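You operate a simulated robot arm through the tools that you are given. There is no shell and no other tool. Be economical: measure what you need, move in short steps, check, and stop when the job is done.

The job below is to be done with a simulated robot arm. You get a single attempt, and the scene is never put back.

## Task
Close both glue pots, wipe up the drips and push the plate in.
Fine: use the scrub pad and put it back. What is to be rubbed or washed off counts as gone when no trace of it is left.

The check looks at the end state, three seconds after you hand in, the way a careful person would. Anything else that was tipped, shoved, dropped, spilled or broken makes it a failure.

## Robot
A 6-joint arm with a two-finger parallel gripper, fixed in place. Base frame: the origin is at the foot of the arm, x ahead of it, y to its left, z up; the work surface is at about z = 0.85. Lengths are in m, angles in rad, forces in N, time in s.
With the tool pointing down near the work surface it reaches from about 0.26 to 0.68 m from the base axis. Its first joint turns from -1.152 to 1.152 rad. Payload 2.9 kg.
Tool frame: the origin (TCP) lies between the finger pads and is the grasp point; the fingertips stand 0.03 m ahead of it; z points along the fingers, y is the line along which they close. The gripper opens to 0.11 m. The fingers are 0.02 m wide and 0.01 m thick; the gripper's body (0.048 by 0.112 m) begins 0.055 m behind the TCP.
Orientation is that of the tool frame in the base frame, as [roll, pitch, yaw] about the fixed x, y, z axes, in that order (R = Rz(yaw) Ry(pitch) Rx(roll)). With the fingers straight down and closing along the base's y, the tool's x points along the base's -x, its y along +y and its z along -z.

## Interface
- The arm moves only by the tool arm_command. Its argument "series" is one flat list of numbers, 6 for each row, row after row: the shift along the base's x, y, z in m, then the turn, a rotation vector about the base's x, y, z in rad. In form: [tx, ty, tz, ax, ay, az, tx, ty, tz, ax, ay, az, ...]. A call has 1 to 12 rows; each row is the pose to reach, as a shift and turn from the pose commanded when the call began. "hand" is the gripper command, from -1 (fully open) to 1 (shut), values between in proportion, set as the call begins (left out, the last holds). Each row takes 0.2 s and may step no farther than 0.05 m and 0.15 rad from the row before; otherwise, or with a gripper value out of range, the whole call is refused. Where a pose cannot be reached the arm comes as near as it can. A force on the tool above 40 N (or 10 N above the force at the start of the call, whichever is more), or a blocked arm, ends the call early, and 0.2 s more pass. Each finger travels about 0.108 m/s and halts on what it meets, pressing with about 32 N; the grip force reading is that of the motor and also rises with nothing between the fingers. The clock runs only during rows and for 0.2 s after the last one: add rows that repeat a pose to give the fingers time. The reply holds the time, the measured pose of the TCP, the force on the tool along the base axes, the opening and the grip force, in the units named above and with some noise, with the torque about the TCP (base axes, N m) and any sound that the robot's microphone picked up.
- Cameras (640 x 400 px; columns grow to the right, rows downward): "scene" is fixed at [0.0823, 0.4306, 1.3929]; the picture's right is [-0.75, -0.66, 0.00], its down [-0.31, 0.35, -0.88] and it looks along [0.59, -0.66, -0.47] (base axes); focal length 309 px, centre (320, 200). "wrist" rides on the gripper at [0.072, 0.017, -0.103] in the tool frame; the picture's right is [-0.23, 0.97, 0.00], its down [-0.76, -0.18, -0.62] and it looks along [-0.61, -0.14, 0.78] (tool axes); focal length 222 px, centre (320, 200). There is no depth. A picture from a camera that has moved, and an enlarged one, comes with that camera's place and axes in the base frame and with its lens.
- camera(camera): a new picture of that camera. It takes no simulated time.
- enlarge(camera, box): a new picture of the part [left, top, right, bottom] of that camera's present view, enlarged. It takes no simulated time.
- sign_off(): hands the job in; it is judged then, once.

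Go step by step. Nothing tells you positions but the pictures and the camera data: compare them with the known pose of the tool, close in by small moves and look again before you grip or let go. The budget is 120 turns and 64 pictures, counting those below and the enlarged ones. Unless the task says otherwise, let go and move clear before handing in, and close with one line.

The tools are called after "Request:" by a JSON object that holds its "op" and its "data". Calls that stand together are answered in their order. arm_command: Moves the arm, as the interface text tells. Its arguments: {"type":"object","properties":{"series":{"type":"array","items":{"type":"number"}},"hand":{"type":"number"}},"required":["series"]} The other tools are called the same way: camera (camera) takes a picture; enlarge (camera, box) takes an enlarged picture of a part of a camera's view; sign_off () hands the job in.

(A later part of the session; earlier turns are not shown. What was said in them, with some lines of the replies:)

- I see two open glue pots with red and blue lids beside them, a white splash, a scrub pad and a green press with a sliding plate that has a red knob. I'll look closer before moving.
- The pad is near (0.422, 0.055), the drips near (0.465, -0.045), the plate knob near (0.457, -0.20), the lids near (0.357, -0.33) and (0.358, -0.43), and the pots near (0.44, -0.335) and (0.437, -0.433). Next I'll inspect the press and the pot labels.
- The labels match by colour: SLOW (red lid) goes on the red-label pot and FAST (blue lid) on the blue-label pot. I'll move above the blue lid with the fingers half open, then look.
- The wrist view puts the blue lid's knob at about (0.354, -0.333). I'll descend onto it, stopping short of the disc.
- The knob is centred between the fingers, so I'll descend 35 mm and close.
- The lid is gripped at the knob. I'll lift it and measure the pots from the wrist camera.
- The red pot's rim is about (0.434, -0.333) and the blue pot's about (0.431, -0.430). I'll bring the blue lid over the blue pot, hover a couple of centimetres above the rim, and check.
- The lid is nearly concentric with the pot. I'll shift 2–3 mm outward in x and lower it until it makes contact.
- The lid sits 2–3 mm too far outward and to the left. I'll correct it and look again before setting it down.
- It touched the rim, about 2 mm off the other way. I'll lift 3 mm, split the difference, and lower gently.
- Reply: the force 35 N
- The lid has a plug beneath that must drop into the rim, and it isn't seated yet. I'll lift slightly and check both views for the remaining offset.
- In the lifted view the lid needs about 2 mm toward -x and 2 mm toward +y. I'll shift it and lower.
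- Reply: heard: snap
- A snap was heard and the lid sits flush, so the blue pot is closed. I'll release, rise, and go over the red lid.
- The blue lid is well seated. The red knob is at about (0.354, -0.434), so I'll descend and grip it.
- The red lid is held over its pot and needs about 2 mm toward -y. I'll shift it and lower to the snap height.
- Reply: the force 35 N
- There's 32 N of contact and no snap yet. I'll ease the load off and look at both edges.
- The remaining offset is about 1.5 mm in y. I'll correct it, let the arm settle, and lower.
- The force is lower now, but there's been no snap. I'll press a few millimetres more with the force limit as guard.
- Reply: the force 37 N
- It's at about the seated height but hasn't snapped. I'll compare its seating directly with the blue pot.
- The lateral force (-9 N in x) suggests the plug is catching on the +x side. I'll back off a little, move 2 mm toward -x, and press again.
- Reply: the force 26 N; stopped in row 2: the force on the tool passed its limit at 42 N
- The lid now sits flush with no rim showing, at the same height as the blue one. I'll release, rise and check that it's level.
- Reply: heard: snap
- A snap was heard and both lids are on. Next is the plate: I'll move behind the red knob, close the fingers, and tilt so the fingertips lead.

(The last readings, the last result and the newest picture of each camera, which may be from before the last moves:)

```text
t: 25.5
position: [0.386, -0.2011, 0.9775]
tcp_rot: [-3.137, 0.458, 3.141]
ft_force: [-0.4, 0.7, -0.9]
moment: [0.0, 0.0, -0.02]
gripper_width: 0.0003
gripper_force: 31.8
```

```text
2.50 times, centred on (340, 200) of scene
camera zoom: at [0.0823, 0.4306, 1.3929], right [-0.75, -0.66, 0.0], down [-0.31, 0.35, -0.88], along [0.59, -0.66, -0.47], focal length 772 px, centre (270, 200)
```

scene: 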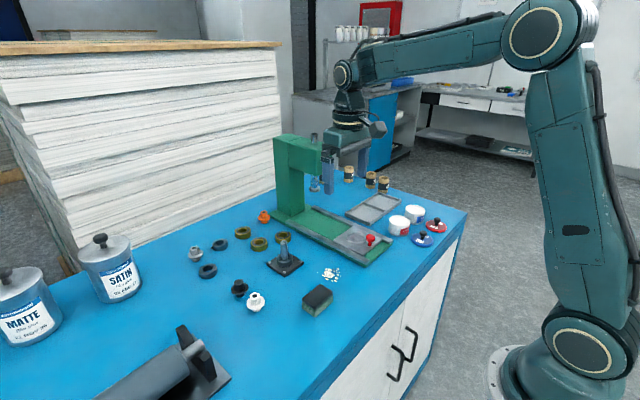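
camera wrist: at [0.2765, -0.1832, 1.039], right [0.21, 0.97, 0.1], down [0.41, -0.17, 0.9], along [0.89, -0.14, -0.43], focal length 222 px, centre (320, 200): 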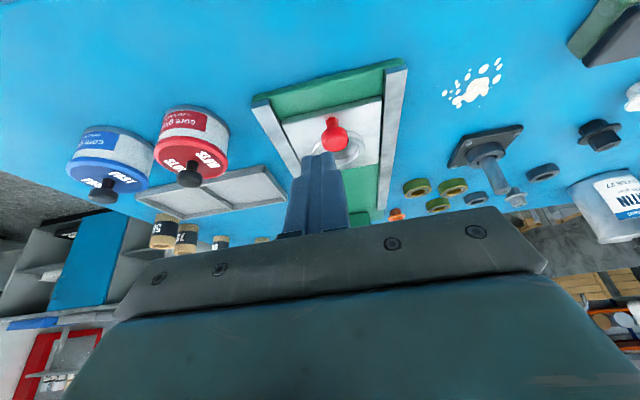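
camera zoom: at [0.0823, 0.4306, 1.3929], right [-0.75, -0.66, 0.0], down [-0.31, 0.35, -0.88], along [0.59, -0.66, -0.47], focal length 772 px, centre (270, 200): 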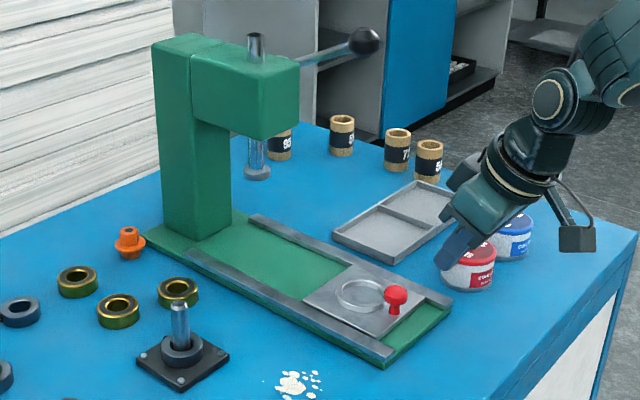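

The knob is at about (0.448, -0.191). I'll lower the closed fingertips behind it to just above plate height, then check.

Request:
{"op": "arm_command", "data": {"series": [0, 0.009, -0.03, 0, 0, 0, 0, 0.009, -0.06, 0, 0, 0, 0, 0.009, -0.0735, 0, 0, 0, 0, 0.009, -0.0735, 0, 0, 0]}}

Request:
{"op": "enlarge", "data": {"camera": "scene", "box": [320, 190, 420, 270]}}

Request:
{"op": "enlarge", "data": {"camera": "wrist", "box": [240, 60, 420, 200]}}

```text
t: 26.5
position: [0.3887, -0.1918, 0.9013]
tcp_rot: [-3.138, 0.457, -3.141]
ft_force: [-0.4, -0.1, 0.7]
moment: [-0.01, -0.03, -0.01]
gripper_width: 0.0
gripper_force: 32.1
```

```text
5.00 times, centred on (370, 230) of scene
camera zoom: at [0.0824, 0.4306, 1.3929], right [-0.75, -0.66, 0.0], down [-0.31, 0.35, -0.88], along [0.59, -0.66, -0.47], focal length 1545 px, centre (70, 50)
```

zoom: 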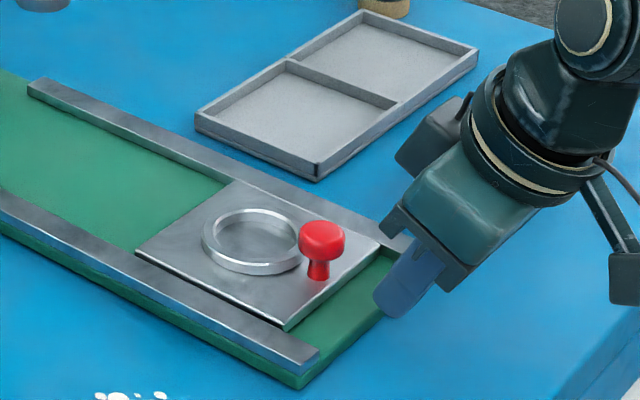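

```text
2.86 times, centred on (330, 130) of wrist
camera zoom: at [0.277, -0.1738, 0.9627], right [0.21, 0.97, 0.1], down [0.41, -0.17, 0.9], along [0.89, -0.14, -0.43], focal length 635 px, centre (291, 400)
```

zoom: 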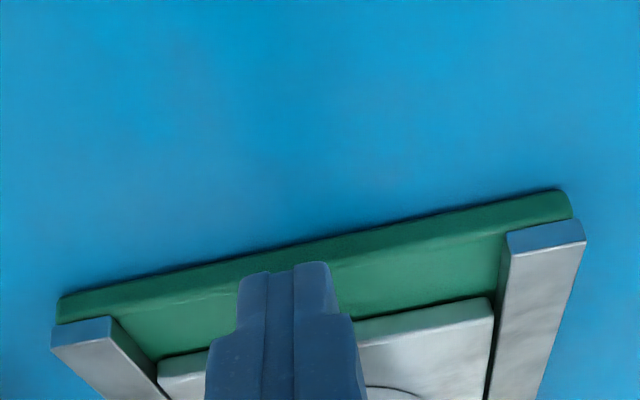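

The fingertips are between the rails and just behind the knob. I'll push in +x in small steps and watch the force.

Request:
{"op": "arm_command", "data": {"series": [0.012, 0.003, 0, 0, 0, 0, 0.024, 0.003, 0, 0, 0, 0, 0.034, 0.003, 0, 0, 0, 0, 0.044, 0.003, 0, 0, 0, 0, 0.054, 0.003, 0, 0, 0, 0, 0.066, 0.003, 0, 0, 0, 0, 0.078, 0.003, 0, 0, 0, 0, 0.09, 0.003, 0, 0, 0, 0, 0.09, 0.003, 0, 0, 0, 0]}}

Request:
{"op": "enlarge", "data": {"camera": "scene", "box": [270, 120, 420, 270]}}

```text
t: 28.5
position: [0.4782, -0.1901, 0.9027]
tcp_rot: [-3.135, 0.453, 3.142]
ft_force: [0.2, -0.1, 0.6]
moment: [0.02, 0.04, 0.04]
gripper_width: 0.0001
gripper_force: 32.5
```

```text
2.67 times, centred on (345, 195) of scene
camera zoom: at [0.0824, 0.4306, 1.3929], right [-0.75, -0.66, 0.0], down [-0.31, 0.35, -0.88], along [0.59, -0.66, -0.47], focal length 824 px, centre (253, 213)
```

zoom: 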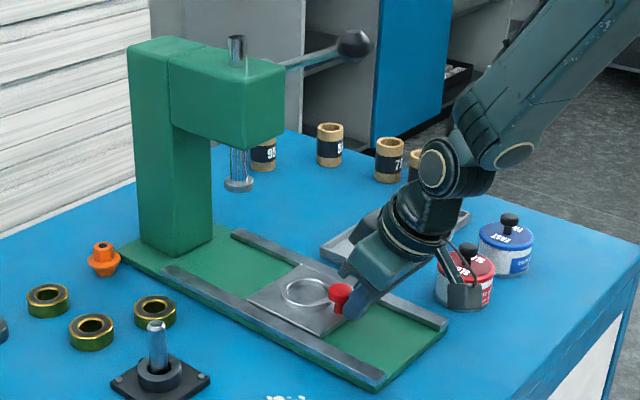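

The plate is sliding freely with nothing in the way, so I'll continue toward the stop.

Request:
{"op": "arm_command", "data": {"series": [0.012, 0, 0, 0, 0, 0, 0.024, 0, 0, 0, 0, 0, 0.036, 0, 0, 0, 0, 0, 0.048, 0, 0, 0, 0, 0, 0.058, 0, 0, 0, 0, 0, 0.068, 0, 0, 0, 0, 0, 0.076, 0, 0, 0, 0, 0, 0.082, 0, 0, 0, 0, 0, 0.082, 0, 0, 0, 0, 0]}}

Request:
{"op": "enlarge", "data": {"camera": "scene", "box": [270, 120, 420, 270]}}

```text
t: 30.5
position: [0.5594, -0.1877, 0.9011]
tcp_rot: [-3.137, 0.456, 3.141]
ft_force: [-1.3, -0.5, 0.2]
moment: [-0.02, 0.03, 0.0]
gripper_width: 0.0001
gripper_force: 31.9
```

```text
2.67 times, centred on (345, 195) of scene
camera zoom: at [0.0823, 0.4306, 1.3929], right [-0.75, -0.66, 0.0], down [-0.31, 0.35, -0.88], along [0.59, -0.66, -0.47], focal length 824 px, centre (253, 213)
```

zoom: 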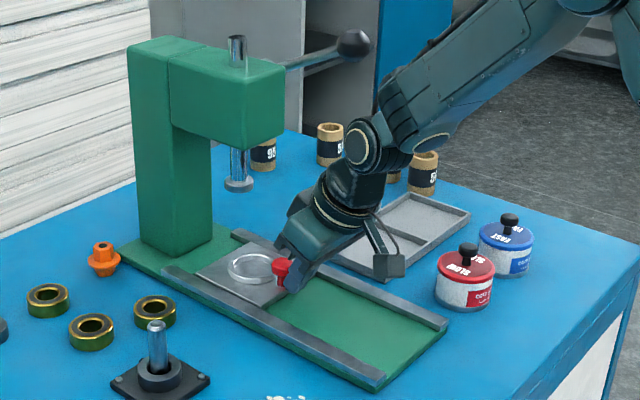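

About 3 cm is left before the column. I'll push on in 5 mm steps until it meets the stop.

Request:
{"op": "arm_command", "data": {"series": [0.006, 0, 0, 0, 0, 0, 0.012, 0, 0, 0, 0, 0, 0.018, 0, 0, 0, 0, 0, 0.023, 0, 0, 0, 0, 0, 0.028, 0, 0, 0, 0, 0, 0.032, 0, 0, 0, 0, 0, 0.036, 0, 0, 0, 0, 0, 0.04, 0, 0, 0, 0, 0]}}

Request:
{"op": "enlarge", "data": {"camera": "scene", "box": [290, 170, 390, 250]}}

```text
t: 31.9
position: [0.5845, -0.189, 0.8991]
tcp_rot: [3.139, 0.433, 3.137]
ft_force: [-8.9, 1.3, 3.5]
moment: [0.02, 0.12, -0.02]
gripper_width: 0.0
gripper_force: 31.4
stopped in row 6: the force on the tool passed its limit at 48 N (the readings are from after the stop); the commanded pose is now the measured one
```

```text
5.00 times, centred on (340, 210) of scene
camera zoom: at [0.0821, 0.4306, 1.3929], right [-0.75, -0.66, 0.0], down [-0.31, 0.35, -0.88], along [0.59, -0.66, -0.47], focal length 1545 px, centre (220, 150)
```

zoom: 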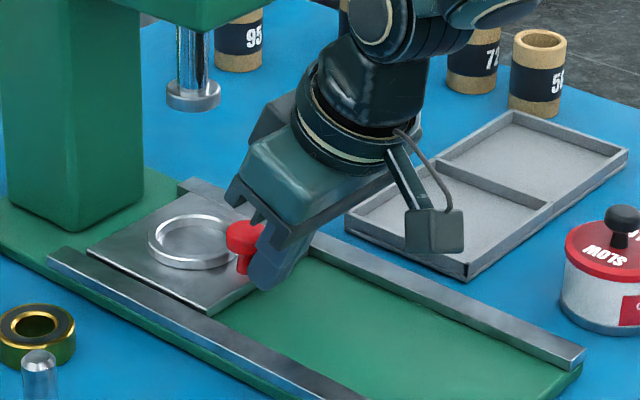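

The plate hit its stop, and the ring lines up directly beneath the ram. I'll back off, rise, straighten the tool and head to the scrub pad.

Request:
{"op": "arm_command", "data": {"series": [-0.025, 0, 0.005, 0, 0, 0, -0.06, 0, 0.02, 0, 0, 0, -0.09, 0, 0.055, 0, 0.08, 0, -0.11, 0.02, 0.095, 0, 0.2, 0, -0.13, 0.055, 0.1, 0, 0.32, 0, -0.15, 0.095, 0.1, 0, 0.433, 0, -0.162, 0.14, 0.1, 0, 0.433, 0, -0.162, 0.185, 0.1, 0, 0.433, 0, -0.162, 0.225, 0.1, 0, 0.433, 0, -0.162, 0.244, 0.1, 0, 0.433, 0, -0.162, 0.244, 0.085, 0, 0.433, 0, -0.162, 0.244, 0.085, 0, 0.433, 0]}}

Request:
{"op": "arm_command", "data": {"series": [0, 0, 0, 0, 0, 0, 0, 0, 0, 0, 0, 0], "hand": -0.6}}

Request:
{"op": "enlarge", "data": {"camera": "wrist", "box": [180, 50, 460, 250]}}

Request:
{"op": "enlarge", "data": {"camera": "scene", "box": [250, 170, 410, 330]}}

```text
t: 34.5
position: [0.4212, 0.0554, 0.9813]
tcp_rot: [-3.14, 0.004, 3.139]
ft_force: [-0.8, 0.8, 0.6]
moment: [0.01, 0.0, -0.01]
gripper_width: 0.0
gripper_force: 32.2
```

```text
t: 35.1
position: [0.4213, 0.056, 0.9821]
tcp_rot: [-3.14, 0.002, 3.139]
ft_force: [0.1, -0.1, -0.1]
moment: [0.01, -0.01, 0.01]
gripper_width: 0.088
gripper_force: 0.0
```

```text
2.00 times, centred on (320, 150) of wrist
camera zoom: at [0.3497, 0.0734, 1.0853], right [0.23, 0.97, 0.0], down [0.76, -0.18, 0.63], along [0.61, -0.14, -0.78], focal length 444 px, centre (320, 300)
```

zoom: 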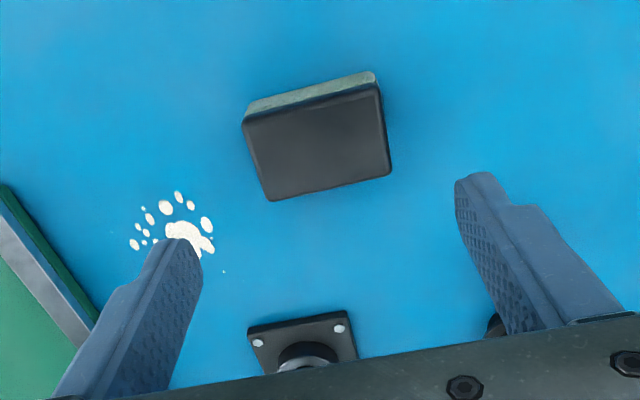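

```text
2.50 times, centred on (330, 250) of scene
camera zoom: at [0.0823, 0.4306, 1.3929], right [-0.75, -0.66, 0.0], down [-0.31, 0.35, -0.88], along [0.59, -0.66, -0.47], focal length 772 px, centre (295, 75)
```

zoom: 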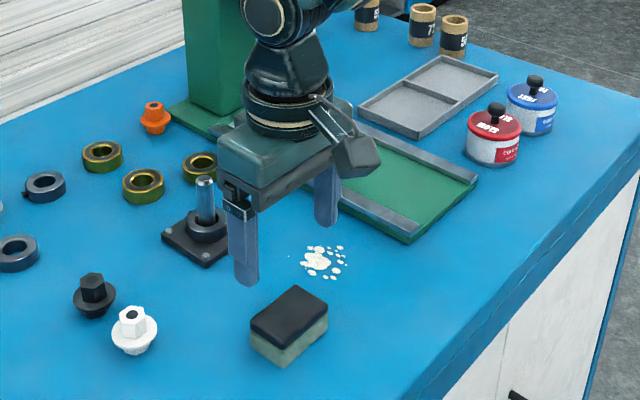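

The pad is centred under the gripper at about (0.421, 0.057), with its top near z = 0.88. I'll descend and grip it.

Request:
{"op": "arm_command", "data": {"series": [0, 0, -0.04, 0, 0, 0, 0, 0, -0.08, 0, 0, 0, 0, 0, -0.094, 0, 0, 0, 0, 0, -0.094, 0, 0, 0]}}

Request:
{"op": "arm_command", "data": {"series": [0, 0, 0, 0, 0, 0, 0, 0, 0, 0, 0, 0, 0, 0, 0, 0, 0, 0], "hand": 1}}

Request:
{"op": "enlarge", "data": {"camera": "scene", "box": [280, 230, 360, 310]}}

```text
t: 36.1
position: [0.4228, 0.0547, 0.89]
tcp_rot: [-3.139, 0.004, 3.137]
ft_force: [0.1, 0.5, 0.9]
moment: [-0.01, -0.03, 0.01]
gripper_width: 0.0881
gripper_force: 0.1
```

```text
t: 36.9
position: [0.4222, 0.0545, 0.8909]
tcp_rot: [-3.14, 0.004, 3.137]
ft_force: [-0.2, -0.5, 0.2]
moment: [0.0, -0.02, -0.01]
gripper_width: 0.0626
gripper_force: 32.4
```

```text
5.00 times, centred on (320, 270) of scene
camera zoom: at [0.0824, 0.4306, 1.3929], right [-0.75, -0.66, 0.0], down [-0.31, 0.35, -0.88], along [0.59, -0.66, -0.47], focal length 1545 px, centre (320, -150)
```

zoom: 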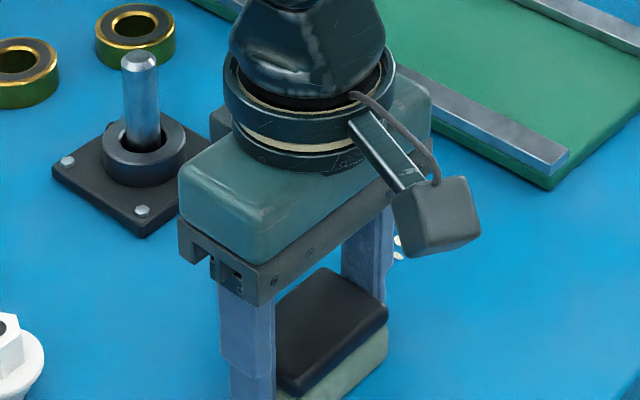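

The pad is held and I've noted its home at TCP (0.4222, 0.0545, 0.891). I'll carry it to the drips and set it down lightly.

Request:
{"op": "arm_command", "data": {"series": [0, 0, 0.02, 0, 0, 0, 0.01, -0.045, 0.02, 0, 0, 0, 0.018, -0.085, 0.02, 0, 0, 0, 0.018, -0.1, 0.02, 0, 0, 0, 0.018, -0.1, 0.005, 0, 0, 0, 0.018, -0.1, 0, 0, 0, 0, 0.018, -0.1, -0.001, 0, 0, 0]}}

```text
t: 38.5
position: [0.4403, -0.0463, 0.8901]
tcp_rot: [-3.14, 0.003, 3.135]
ft_force: [-10.1, -3.1, 27.2]
moment: [-0.03, 0.39, 0.11]
gripper_width: 0.063
gripper_force: 32.0
```

There's firm contact at 27 N. I'll ease off half a millimetre and rub back and forth across the splash.

Request:
{"op": "arm_command", "data": {"series": [0.015, 0, 0.0008, 0, 0, 0, 0.03, 0, 0.0008, 0, 0, 0, 0.045, 0, 0.0008, 0, 0, 0, 0.06, 0, 0.0008, 0, 0, 0, 0.07, 0, 0.0008, 0, 0, 0, 0.055, 0, 0.0008, 0, 0, 0, 0.04, 0, 0.0008, 0, 0, 0, 0.025, 0, 0.0008, 0, 0, 0, 0.01, 0, 0.0008, 0, 0, 0, 0, 0, 0.0008, 0, 0, 0]}}

Request:
{"op": "arm_command", "data": {"series": [0.005, -0.012, 0, 0, 0, 0, 0.02, -0.012, 0, 0, 0, 0, 0.035, -0.012, 0, 0, 0, 0, 0.05, -0.012, 0, 0, 0, 0, 0.065, -0.01, 0, 0, 0, 0, 0.07, 0.005, 0, 0, 0, 0, 0.065, 0.015, 0, 0, 0, 0, 0.05, 0.015, 0, 0, 0, 0, 0.035, 0.015, 0, 0, 0, 0, 0.02, 0.015, 0, 0, 0, 0, 0.0, 0.01, 0, 0, 0, 0, 0, 0, 0, 0, 0, 0]}}

Request:
{"op": "enlarge", "data": {"camera": "scene", "box": [290, 230, 370, 310]}}

```text
t: 40.7
position: [0.4383, -0.0462, 0.8903]
tcp_rot: [-3.14, 0.003, 3.14]
ft_force: [-1.3, 0.2, -1.2]
moment: [-0.01, -0.02, -0.02]
gripper_width: 0.0627
gripper_force: 32.1
```

```text
t: 43.3
position: [0.4395, -0.0441, 0.8901]
tcp_rot: [-3.141, 0.005, 3.137]
ft_force: [-0.2, 2.5, 6.3]
moment: [0.07, 0.02, 0.0]
gripper_width: 0.0631
gripper_force: 31.5
```

```text
5.00 times, centred on (330, 270) of scene
camera zoom: at [0.0822, 0.4307, 1.3929], right [-0.75, -0.66, 0.0], down [-0.31, 0.35, -0.88], along [0.59, -0.66, -0.47], focal length 1545 px, centre (270, -150)
```

zoom: 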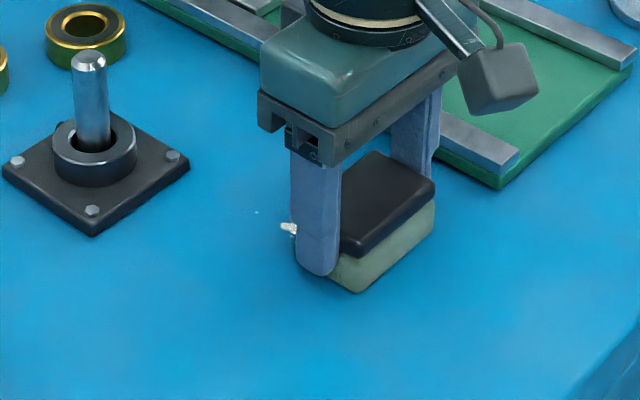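

Two traces remain near (0.48, -0.03) and (0.503, -0.029). I'll press a bit harder and rub there with the pad centred further to +y.

Request:
{"op": "arm_command", "data": {"series": [0.01, 0.012, -0.001, 0, 0, 0, 0.025, 0.012, -0.001, 0, 0, 0, 0.04, 0.012, -0.001, 0, 0, 0, 0.055, 0.012, -0.001, 0, 0, 0, 0.07, 0.012, -0.001, 0, 0, 0, 0.08, 0.012, -0.001, 0, 0, 0, 0.065, 0.012, -0.001, 0, 0, 0, 0.05, 0.012, -0.001, 0, 0, 0, 0.035, 0.012, -0.001, 0, 0, 0, 0.02, 0.012, -0.001, 0, 0, 0, 0.005, 0.012, -0.001, 0, 0, 0]}}

Request:
{"op": "arm_command", "data": {"series": [0.01, 0.0, 0, 0, 0, 0, 0.025, 0, 0, 0, 0, 0, 0.04, 0, 0, 0, 0, 0, 0.055, 0, 0, 0, 0, 0, 0.07, 0, 0, 0, 0, 0, 0.07, -0.012, 0, 0, 0, 0, 0.055, -0.012, 0, 0, 0, 0, 0.04, -0.012, 0, 0, 0, 0, 0.02, -0.012, 0, 0, 0, 0, 0, -0.012, 0, 0, 0, 0, -0.01, 0, 0.02, 0, 0, 0, -0.04, 0.03, 0.045, 0, 0, 0]}}

Request:
{"op": "enlarge", "data": {"camera": "scene", "box": [290, 230, 370, 310]}}

```text
t: 45.7
position: [0.447, -0.0308, 0.8902]
tcp_rot: [3.141, 0.012, 3.137]
ft_force: [10.7, 1.0, 22.5]
moment: [0.1, -0.16, -0.02]
gripper_width: 0.0628
gripper_force: 31.9
```

```text
t: 46.1
position: [0.4486, -0.0333, 0.8906]
tcp_rot: [3.141, -0.008, 3.137]
ft_force: [-3.2, 0.1, 7.5]
moment: [-0.06, -0.1, 0.01]
gripper_width: 0.0628
gripper_force: 32.2
stopped in row 1: the force on the tool passed its limit at 44 N (the readings are from after the stop); the commanded pose is now the measured one
```

```text
5.00 times, centred on (330, 270) of scene
camera zoom: at [0.0822, 0.4306, 1.3929], right [-0.75, -0.66, 0.0], down [-0.31, 0.35, -0.88], along [0.59, -0.66, -0.47], focal length 1545 px, centre (270, -150)
```

zoom: 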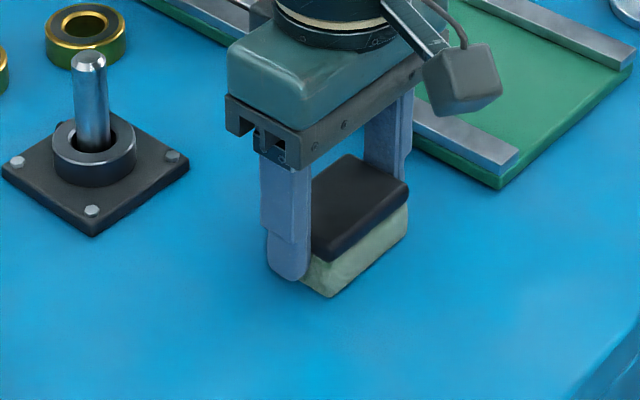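

It looks clean from here except for what's hidden beneath and behind the pad. I'll make one more lighter pass on the -y side, then lift away toward home and inspect.

Request:
{"op": "arm_command", "data": {"series": [0.012, -0.006, -0.0003, 0, 0.004, 0, 0.027, -0.018, -0.0003, 0, 0.008, 0, 0.042, -0.018, -0.0003, 0, 0.008, 0, 0.055, -0.018, -0.0003, 0, 0.008, 0, 0.042, -0.02, -0.0003, 0, 0.008, 0, 0.027, -0.022, -0.0003, 0, 0.008, 0, 0.012, -0.022, -0.0003, 0, 0.008, 0, -0.002, -0.02, -0.0003, 0, 0.008, 0, -0.002, -0.02, 0.025, 0, 0.008, 0, -0.015, 0.02, 0.03, 0, 0.008, 0, -0.026, 0.06, 0.03, 0, 0.008, 0, -0.026, 0.087, 0.03, 0, 0.008, 0]}}

Request:
{"op": "enlarge", "data": {"camera": "wrist", "box": [140, 80, 340, 230]}}

Request:
{"op": "enlarge", "data": {"camera": "scene", "box": [300, 240, 370, 300]}}

```text
t: 48.7
position: [0.4239, 0.0523, 0.9201]
tcp_rot: [-3.141, -0.02, 3.138]
ft_force: [0.4, -0.3, -0.2]
moment: [0.03, 0.0, 0.02]
gripper_width: 0.0633
gripper_force: 32.5
```

```text
2.67 times, centred on (240, 155) of wrist
camera zoom: at [0.3535, 0.0695, 1.0251], right [0.23, 0.97, 0.0], down [0.77, -0.18, 0.61], along [0.59, -0.14, -0.79], focal length 592 px, centre (533, 320)
```

zoom: 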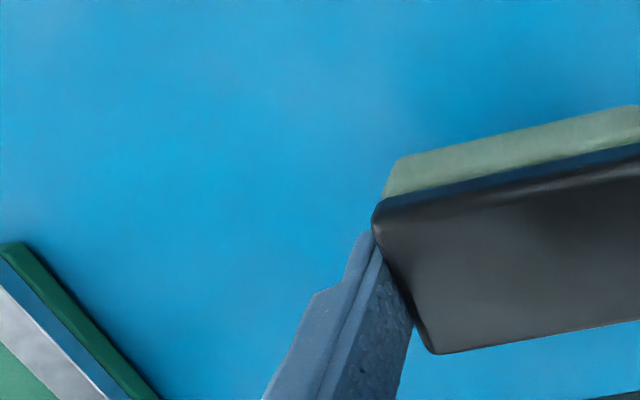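

```text
6.67 times, centred on (335, 270) of scene
camera zoom: at [0.0824, 0.4306, 1.3929], right [-0.75, -0.66, 0.0], down [-0.31, 0.35, -0.88], along [0.59, -0.66, -0.47], focal length 2060 px, centre (220, -267)
```

zoom: 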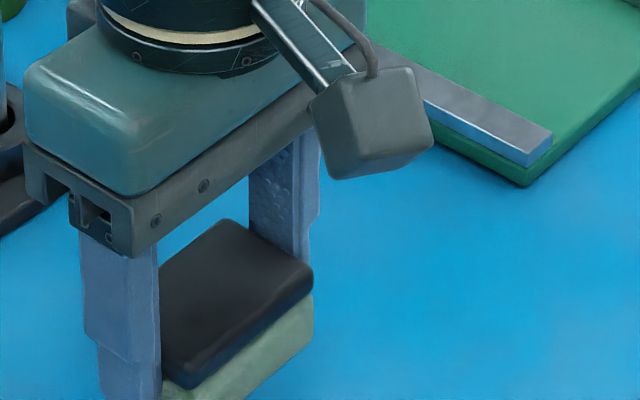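

The visible area is clean; part is hidden behind the finger. I'll level the tool, set the pad down at its original spot and then inspect.

Request:
{"op": "arm_command", "data": {"series": [-0.0015, 0.002, 0, 0, -0.022, 0, -0.0015, 0.002, 0, 0, -0.022, 0, -0.0015, 0.002, -0.015, 0, -0.022, 0, -0.0015, 0.002, -0.025, 0, -0.022, 0, -0.0015, 0.002, -0.029, 0, -0.022, 0, -0.0015, 0.002, -0.029, 0, -0.022, 0]}}

```text
t: 50.1
position: [0.42, 0.0562, 0.8904]
tcp_rot: [-3.141, 0.004, 3.138]
ft_force: [0.0, -0.7, -0.9]
moment: [-0.01, 0.0, 0.0]
gripper_width: 0.0629
gripper_force: 31.9
```

Request:
{"op": "arm_command", "data": {"series": [0.0015, -0.001, 0.001, 0, 0, 0, 0.0015, -0.001, -0.0003, 0, 0, 0, 0.0015, -0.001, -0.0003, 0, 0, 0]}}

Request:
{"op": "arm_command", "data": {"series": [0, 0, 0, 0, 0, 0, 0, 0, 0, 0, 0, 0, 0, 0, 0.04, 0, 0, 0, 0, 0, 0.08, 0, 0, 0, -0.02, 0.03, 0.12, 0, 0, 0, -0.04, 0.06, 0.16, 0, 0, 0, -0.06, 0.09, 0.19, 0, 0, 0, -0.06, 0.09, 0.19, 0, 0, 0], "hand": -0.6}}

Request:
{"op": "enlarge", "data": {"camera": "wrist", "box": [120, 40, 380, 220]}}

```text
t: 50.9
position: [0.422, 0.0548, 0.8896]
tcp_rot: [-3.141, 0.003, 3.137]
ft_force: [-0.5, 0.4, 0.0]
moment: [0.02, 0.01, 0.0]
gripper_width: 0.0631
gripper_force: 31.7
```

```text
refused: row 5 steps farther than a row can; nothing moved
```

```text
2.22 times, centred on (250, 130) of wrist
camera zoom: at [0.3494, 0.0724, 0.9935], right [0.23, 0.97, 0.0], down [0.76, -0.18, 0.63], along [0.61, -0.14, -0.78], focal length 494 px, centre (476, 356)
```

zoom: 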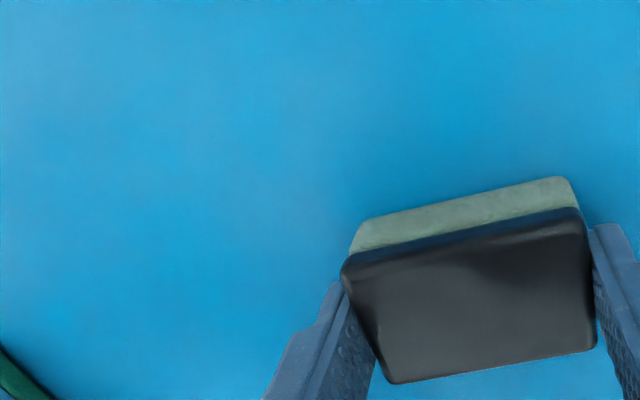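

The pad is at home and the retreat call was refused for step size. I'll release and retreat with smaller steps.

Request:
{"op": "arm_command", "data": {"series": [0, 0, 0, 0, 0, 0, 0, 0, 0, 0, 0, 0, 0, 0, 0.04, 0, 0, 0, 0, 0, 0.08, 0, 0, 0, -0.015, 0.02, 0.115, 0, 0, 0, -0.03, 0.04, 0.15, 0, 0, 0, -0.045, 0.06, 0.185, 0, 0, 0, -0.045, 0.06, 0.185, 0, 0, 0], "hand": -0.6}}

Request:
{"op": "enlarge", "data": {"camera": "wrist", "box": [160, 40, 360, 180]}}

Request:
{"op": "enlarge", "data": {"camera": "scene", "box": [280, 230, 380, 330]}}

```text
t: 52.7
position: [0.3793, 0.1155, 1.0759]
tcp_rot: [3.142, 0.003, 3.136]
ft_force: [1.2, 0.4, 0.4]
moment: [0.02, 0.01, -0.03]
gripper_width: 0.0881
gripper_force: 0.0
```

```text
2.86 times, centred on (260, 110) of wrist
camera zoom: at [0.3063, 0.1325, 1.179], right [0.23, 0.97, 0.0], down [0.76, -0.18, 0.63], along [0.61, -0.14, -0.78], focal length 635 px, centre (491, 457)
```

zoom: 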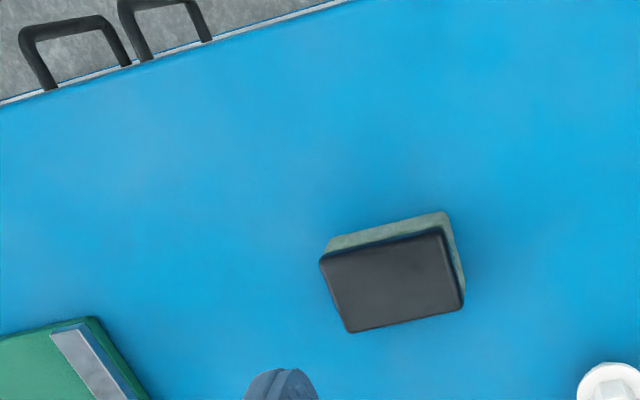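

```text
4.00 times, centred on (330, 280) of scene
camera zoom: at [0.0823, 0.4306, 1.3929], right [-0.75, -0.66, 0.0], down [-0.31, 0.35, -0.88], along [0.59, -0.66, -0.47], focal length 1236 px, centre (280, -120)
```

zoom: 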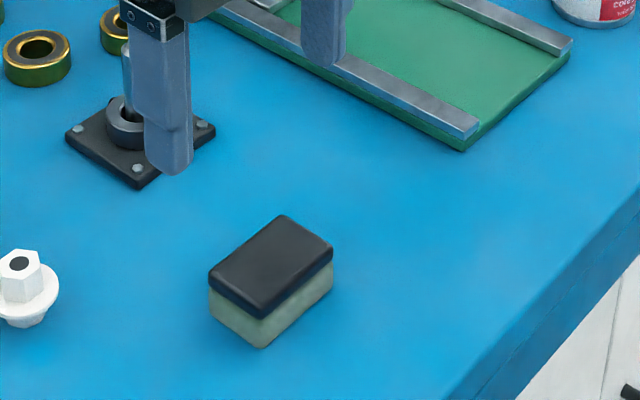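

The pad is back, and the splash area looks clean. I'll take one close look for tiny specks plus an overall check of the plate and pots.

Request:
{"op": "enlarge", "data": {"camera": "scene", "box": [300, 250, 360, 290]}}

Request:
{"op": "enlarge", "data": {"camera": "scene", "box": [220, 120, 460, 330]}}

```text
10.00 times, centred on (330, 270) of scene
camera zoom: at [0.0823, 0.4306, 1.3929], right [-0.75, -0.66, 0.0], down [-0.31, 0.35, -0.88], along [0.59, -0.66, -0.47], focal length 3089 px, centre (220, -500)
```

zoom: 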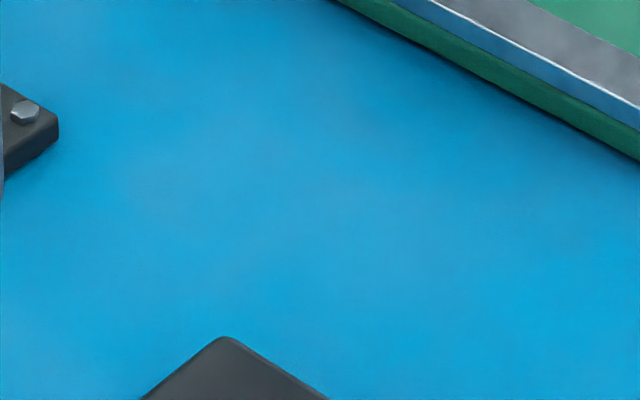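

```text
1.90 times, centred on (340, 225) of scene
camera zoom: at [0.0823, 0.4306, 1.3929], right [-0.75, -0.66, 0.0], down [-0.31, 0.35, -0.88], along [0.59, -0.66, -0.47], focal length 588 px, centre (282, 152)
```

zoom: 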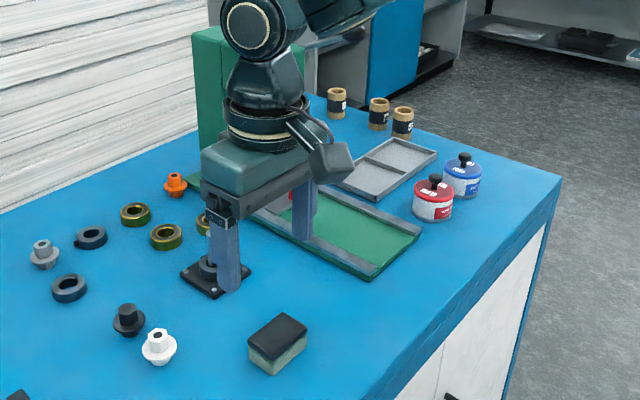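

The table is clean and the pad is home. I'll move the arm aside and verify the plate at its stop once more.

Request:
{"op": "arm_command", "data": {"series": [-0.02, -0.03, 0.03, 0, 0, 0, -0.04, -0.06, 0.05, 0, 0, 0, -0.06, -0.1, 0.05, 0, 0, 0, -0.06, -0.14, 0.05, 0, 0, 0, -0.06, -0.14, 0.05, 0, 0, 0]}}

Request:
{"op": "enlarge", "data": {"camera": "scene", "box": [270, 140, 390, 260]}}

```text
t: 53.9
position: [0.3184, -0.024, 1.127]
tcp_rot: [-3.141, 0.003, 3.141]
ft_force: [-0.8, 0.7, -0.5]
moment: [0.0, 0.02, 0.0]
gripper_width: 0.0879
gripper_force: 0.1
```

```text
3.33 times, centred on (330, 200) of scene
camera zoom: at [0.0823, 0.4306, 1.3929], right [-0.75, -0.66, 0.0], down [-0.31, 0.35, -0.88], along [0.59, -0.66, -0.47], focal length 1030 px, centre (287, 200)
```

zoom: 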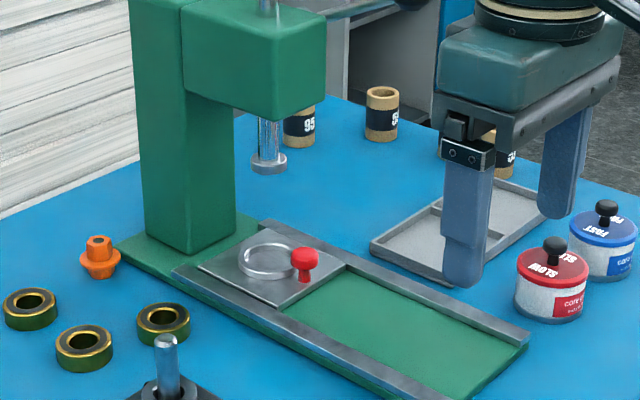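

The plate rests at its stop with the ring under the ram. Both pots are closed with matching lids, the drips are gone, the pad is home and the arm is clear.

Request:
{"op": "sign_off", "data": {}}

```text
The job is handed in.
```

The job is done and handed in: both glue pots are closed with matching lids (each one snapped), the drips are wiped up with no trace visible, the scrub pad is back in its place, and the plate is pushed in to its stop.
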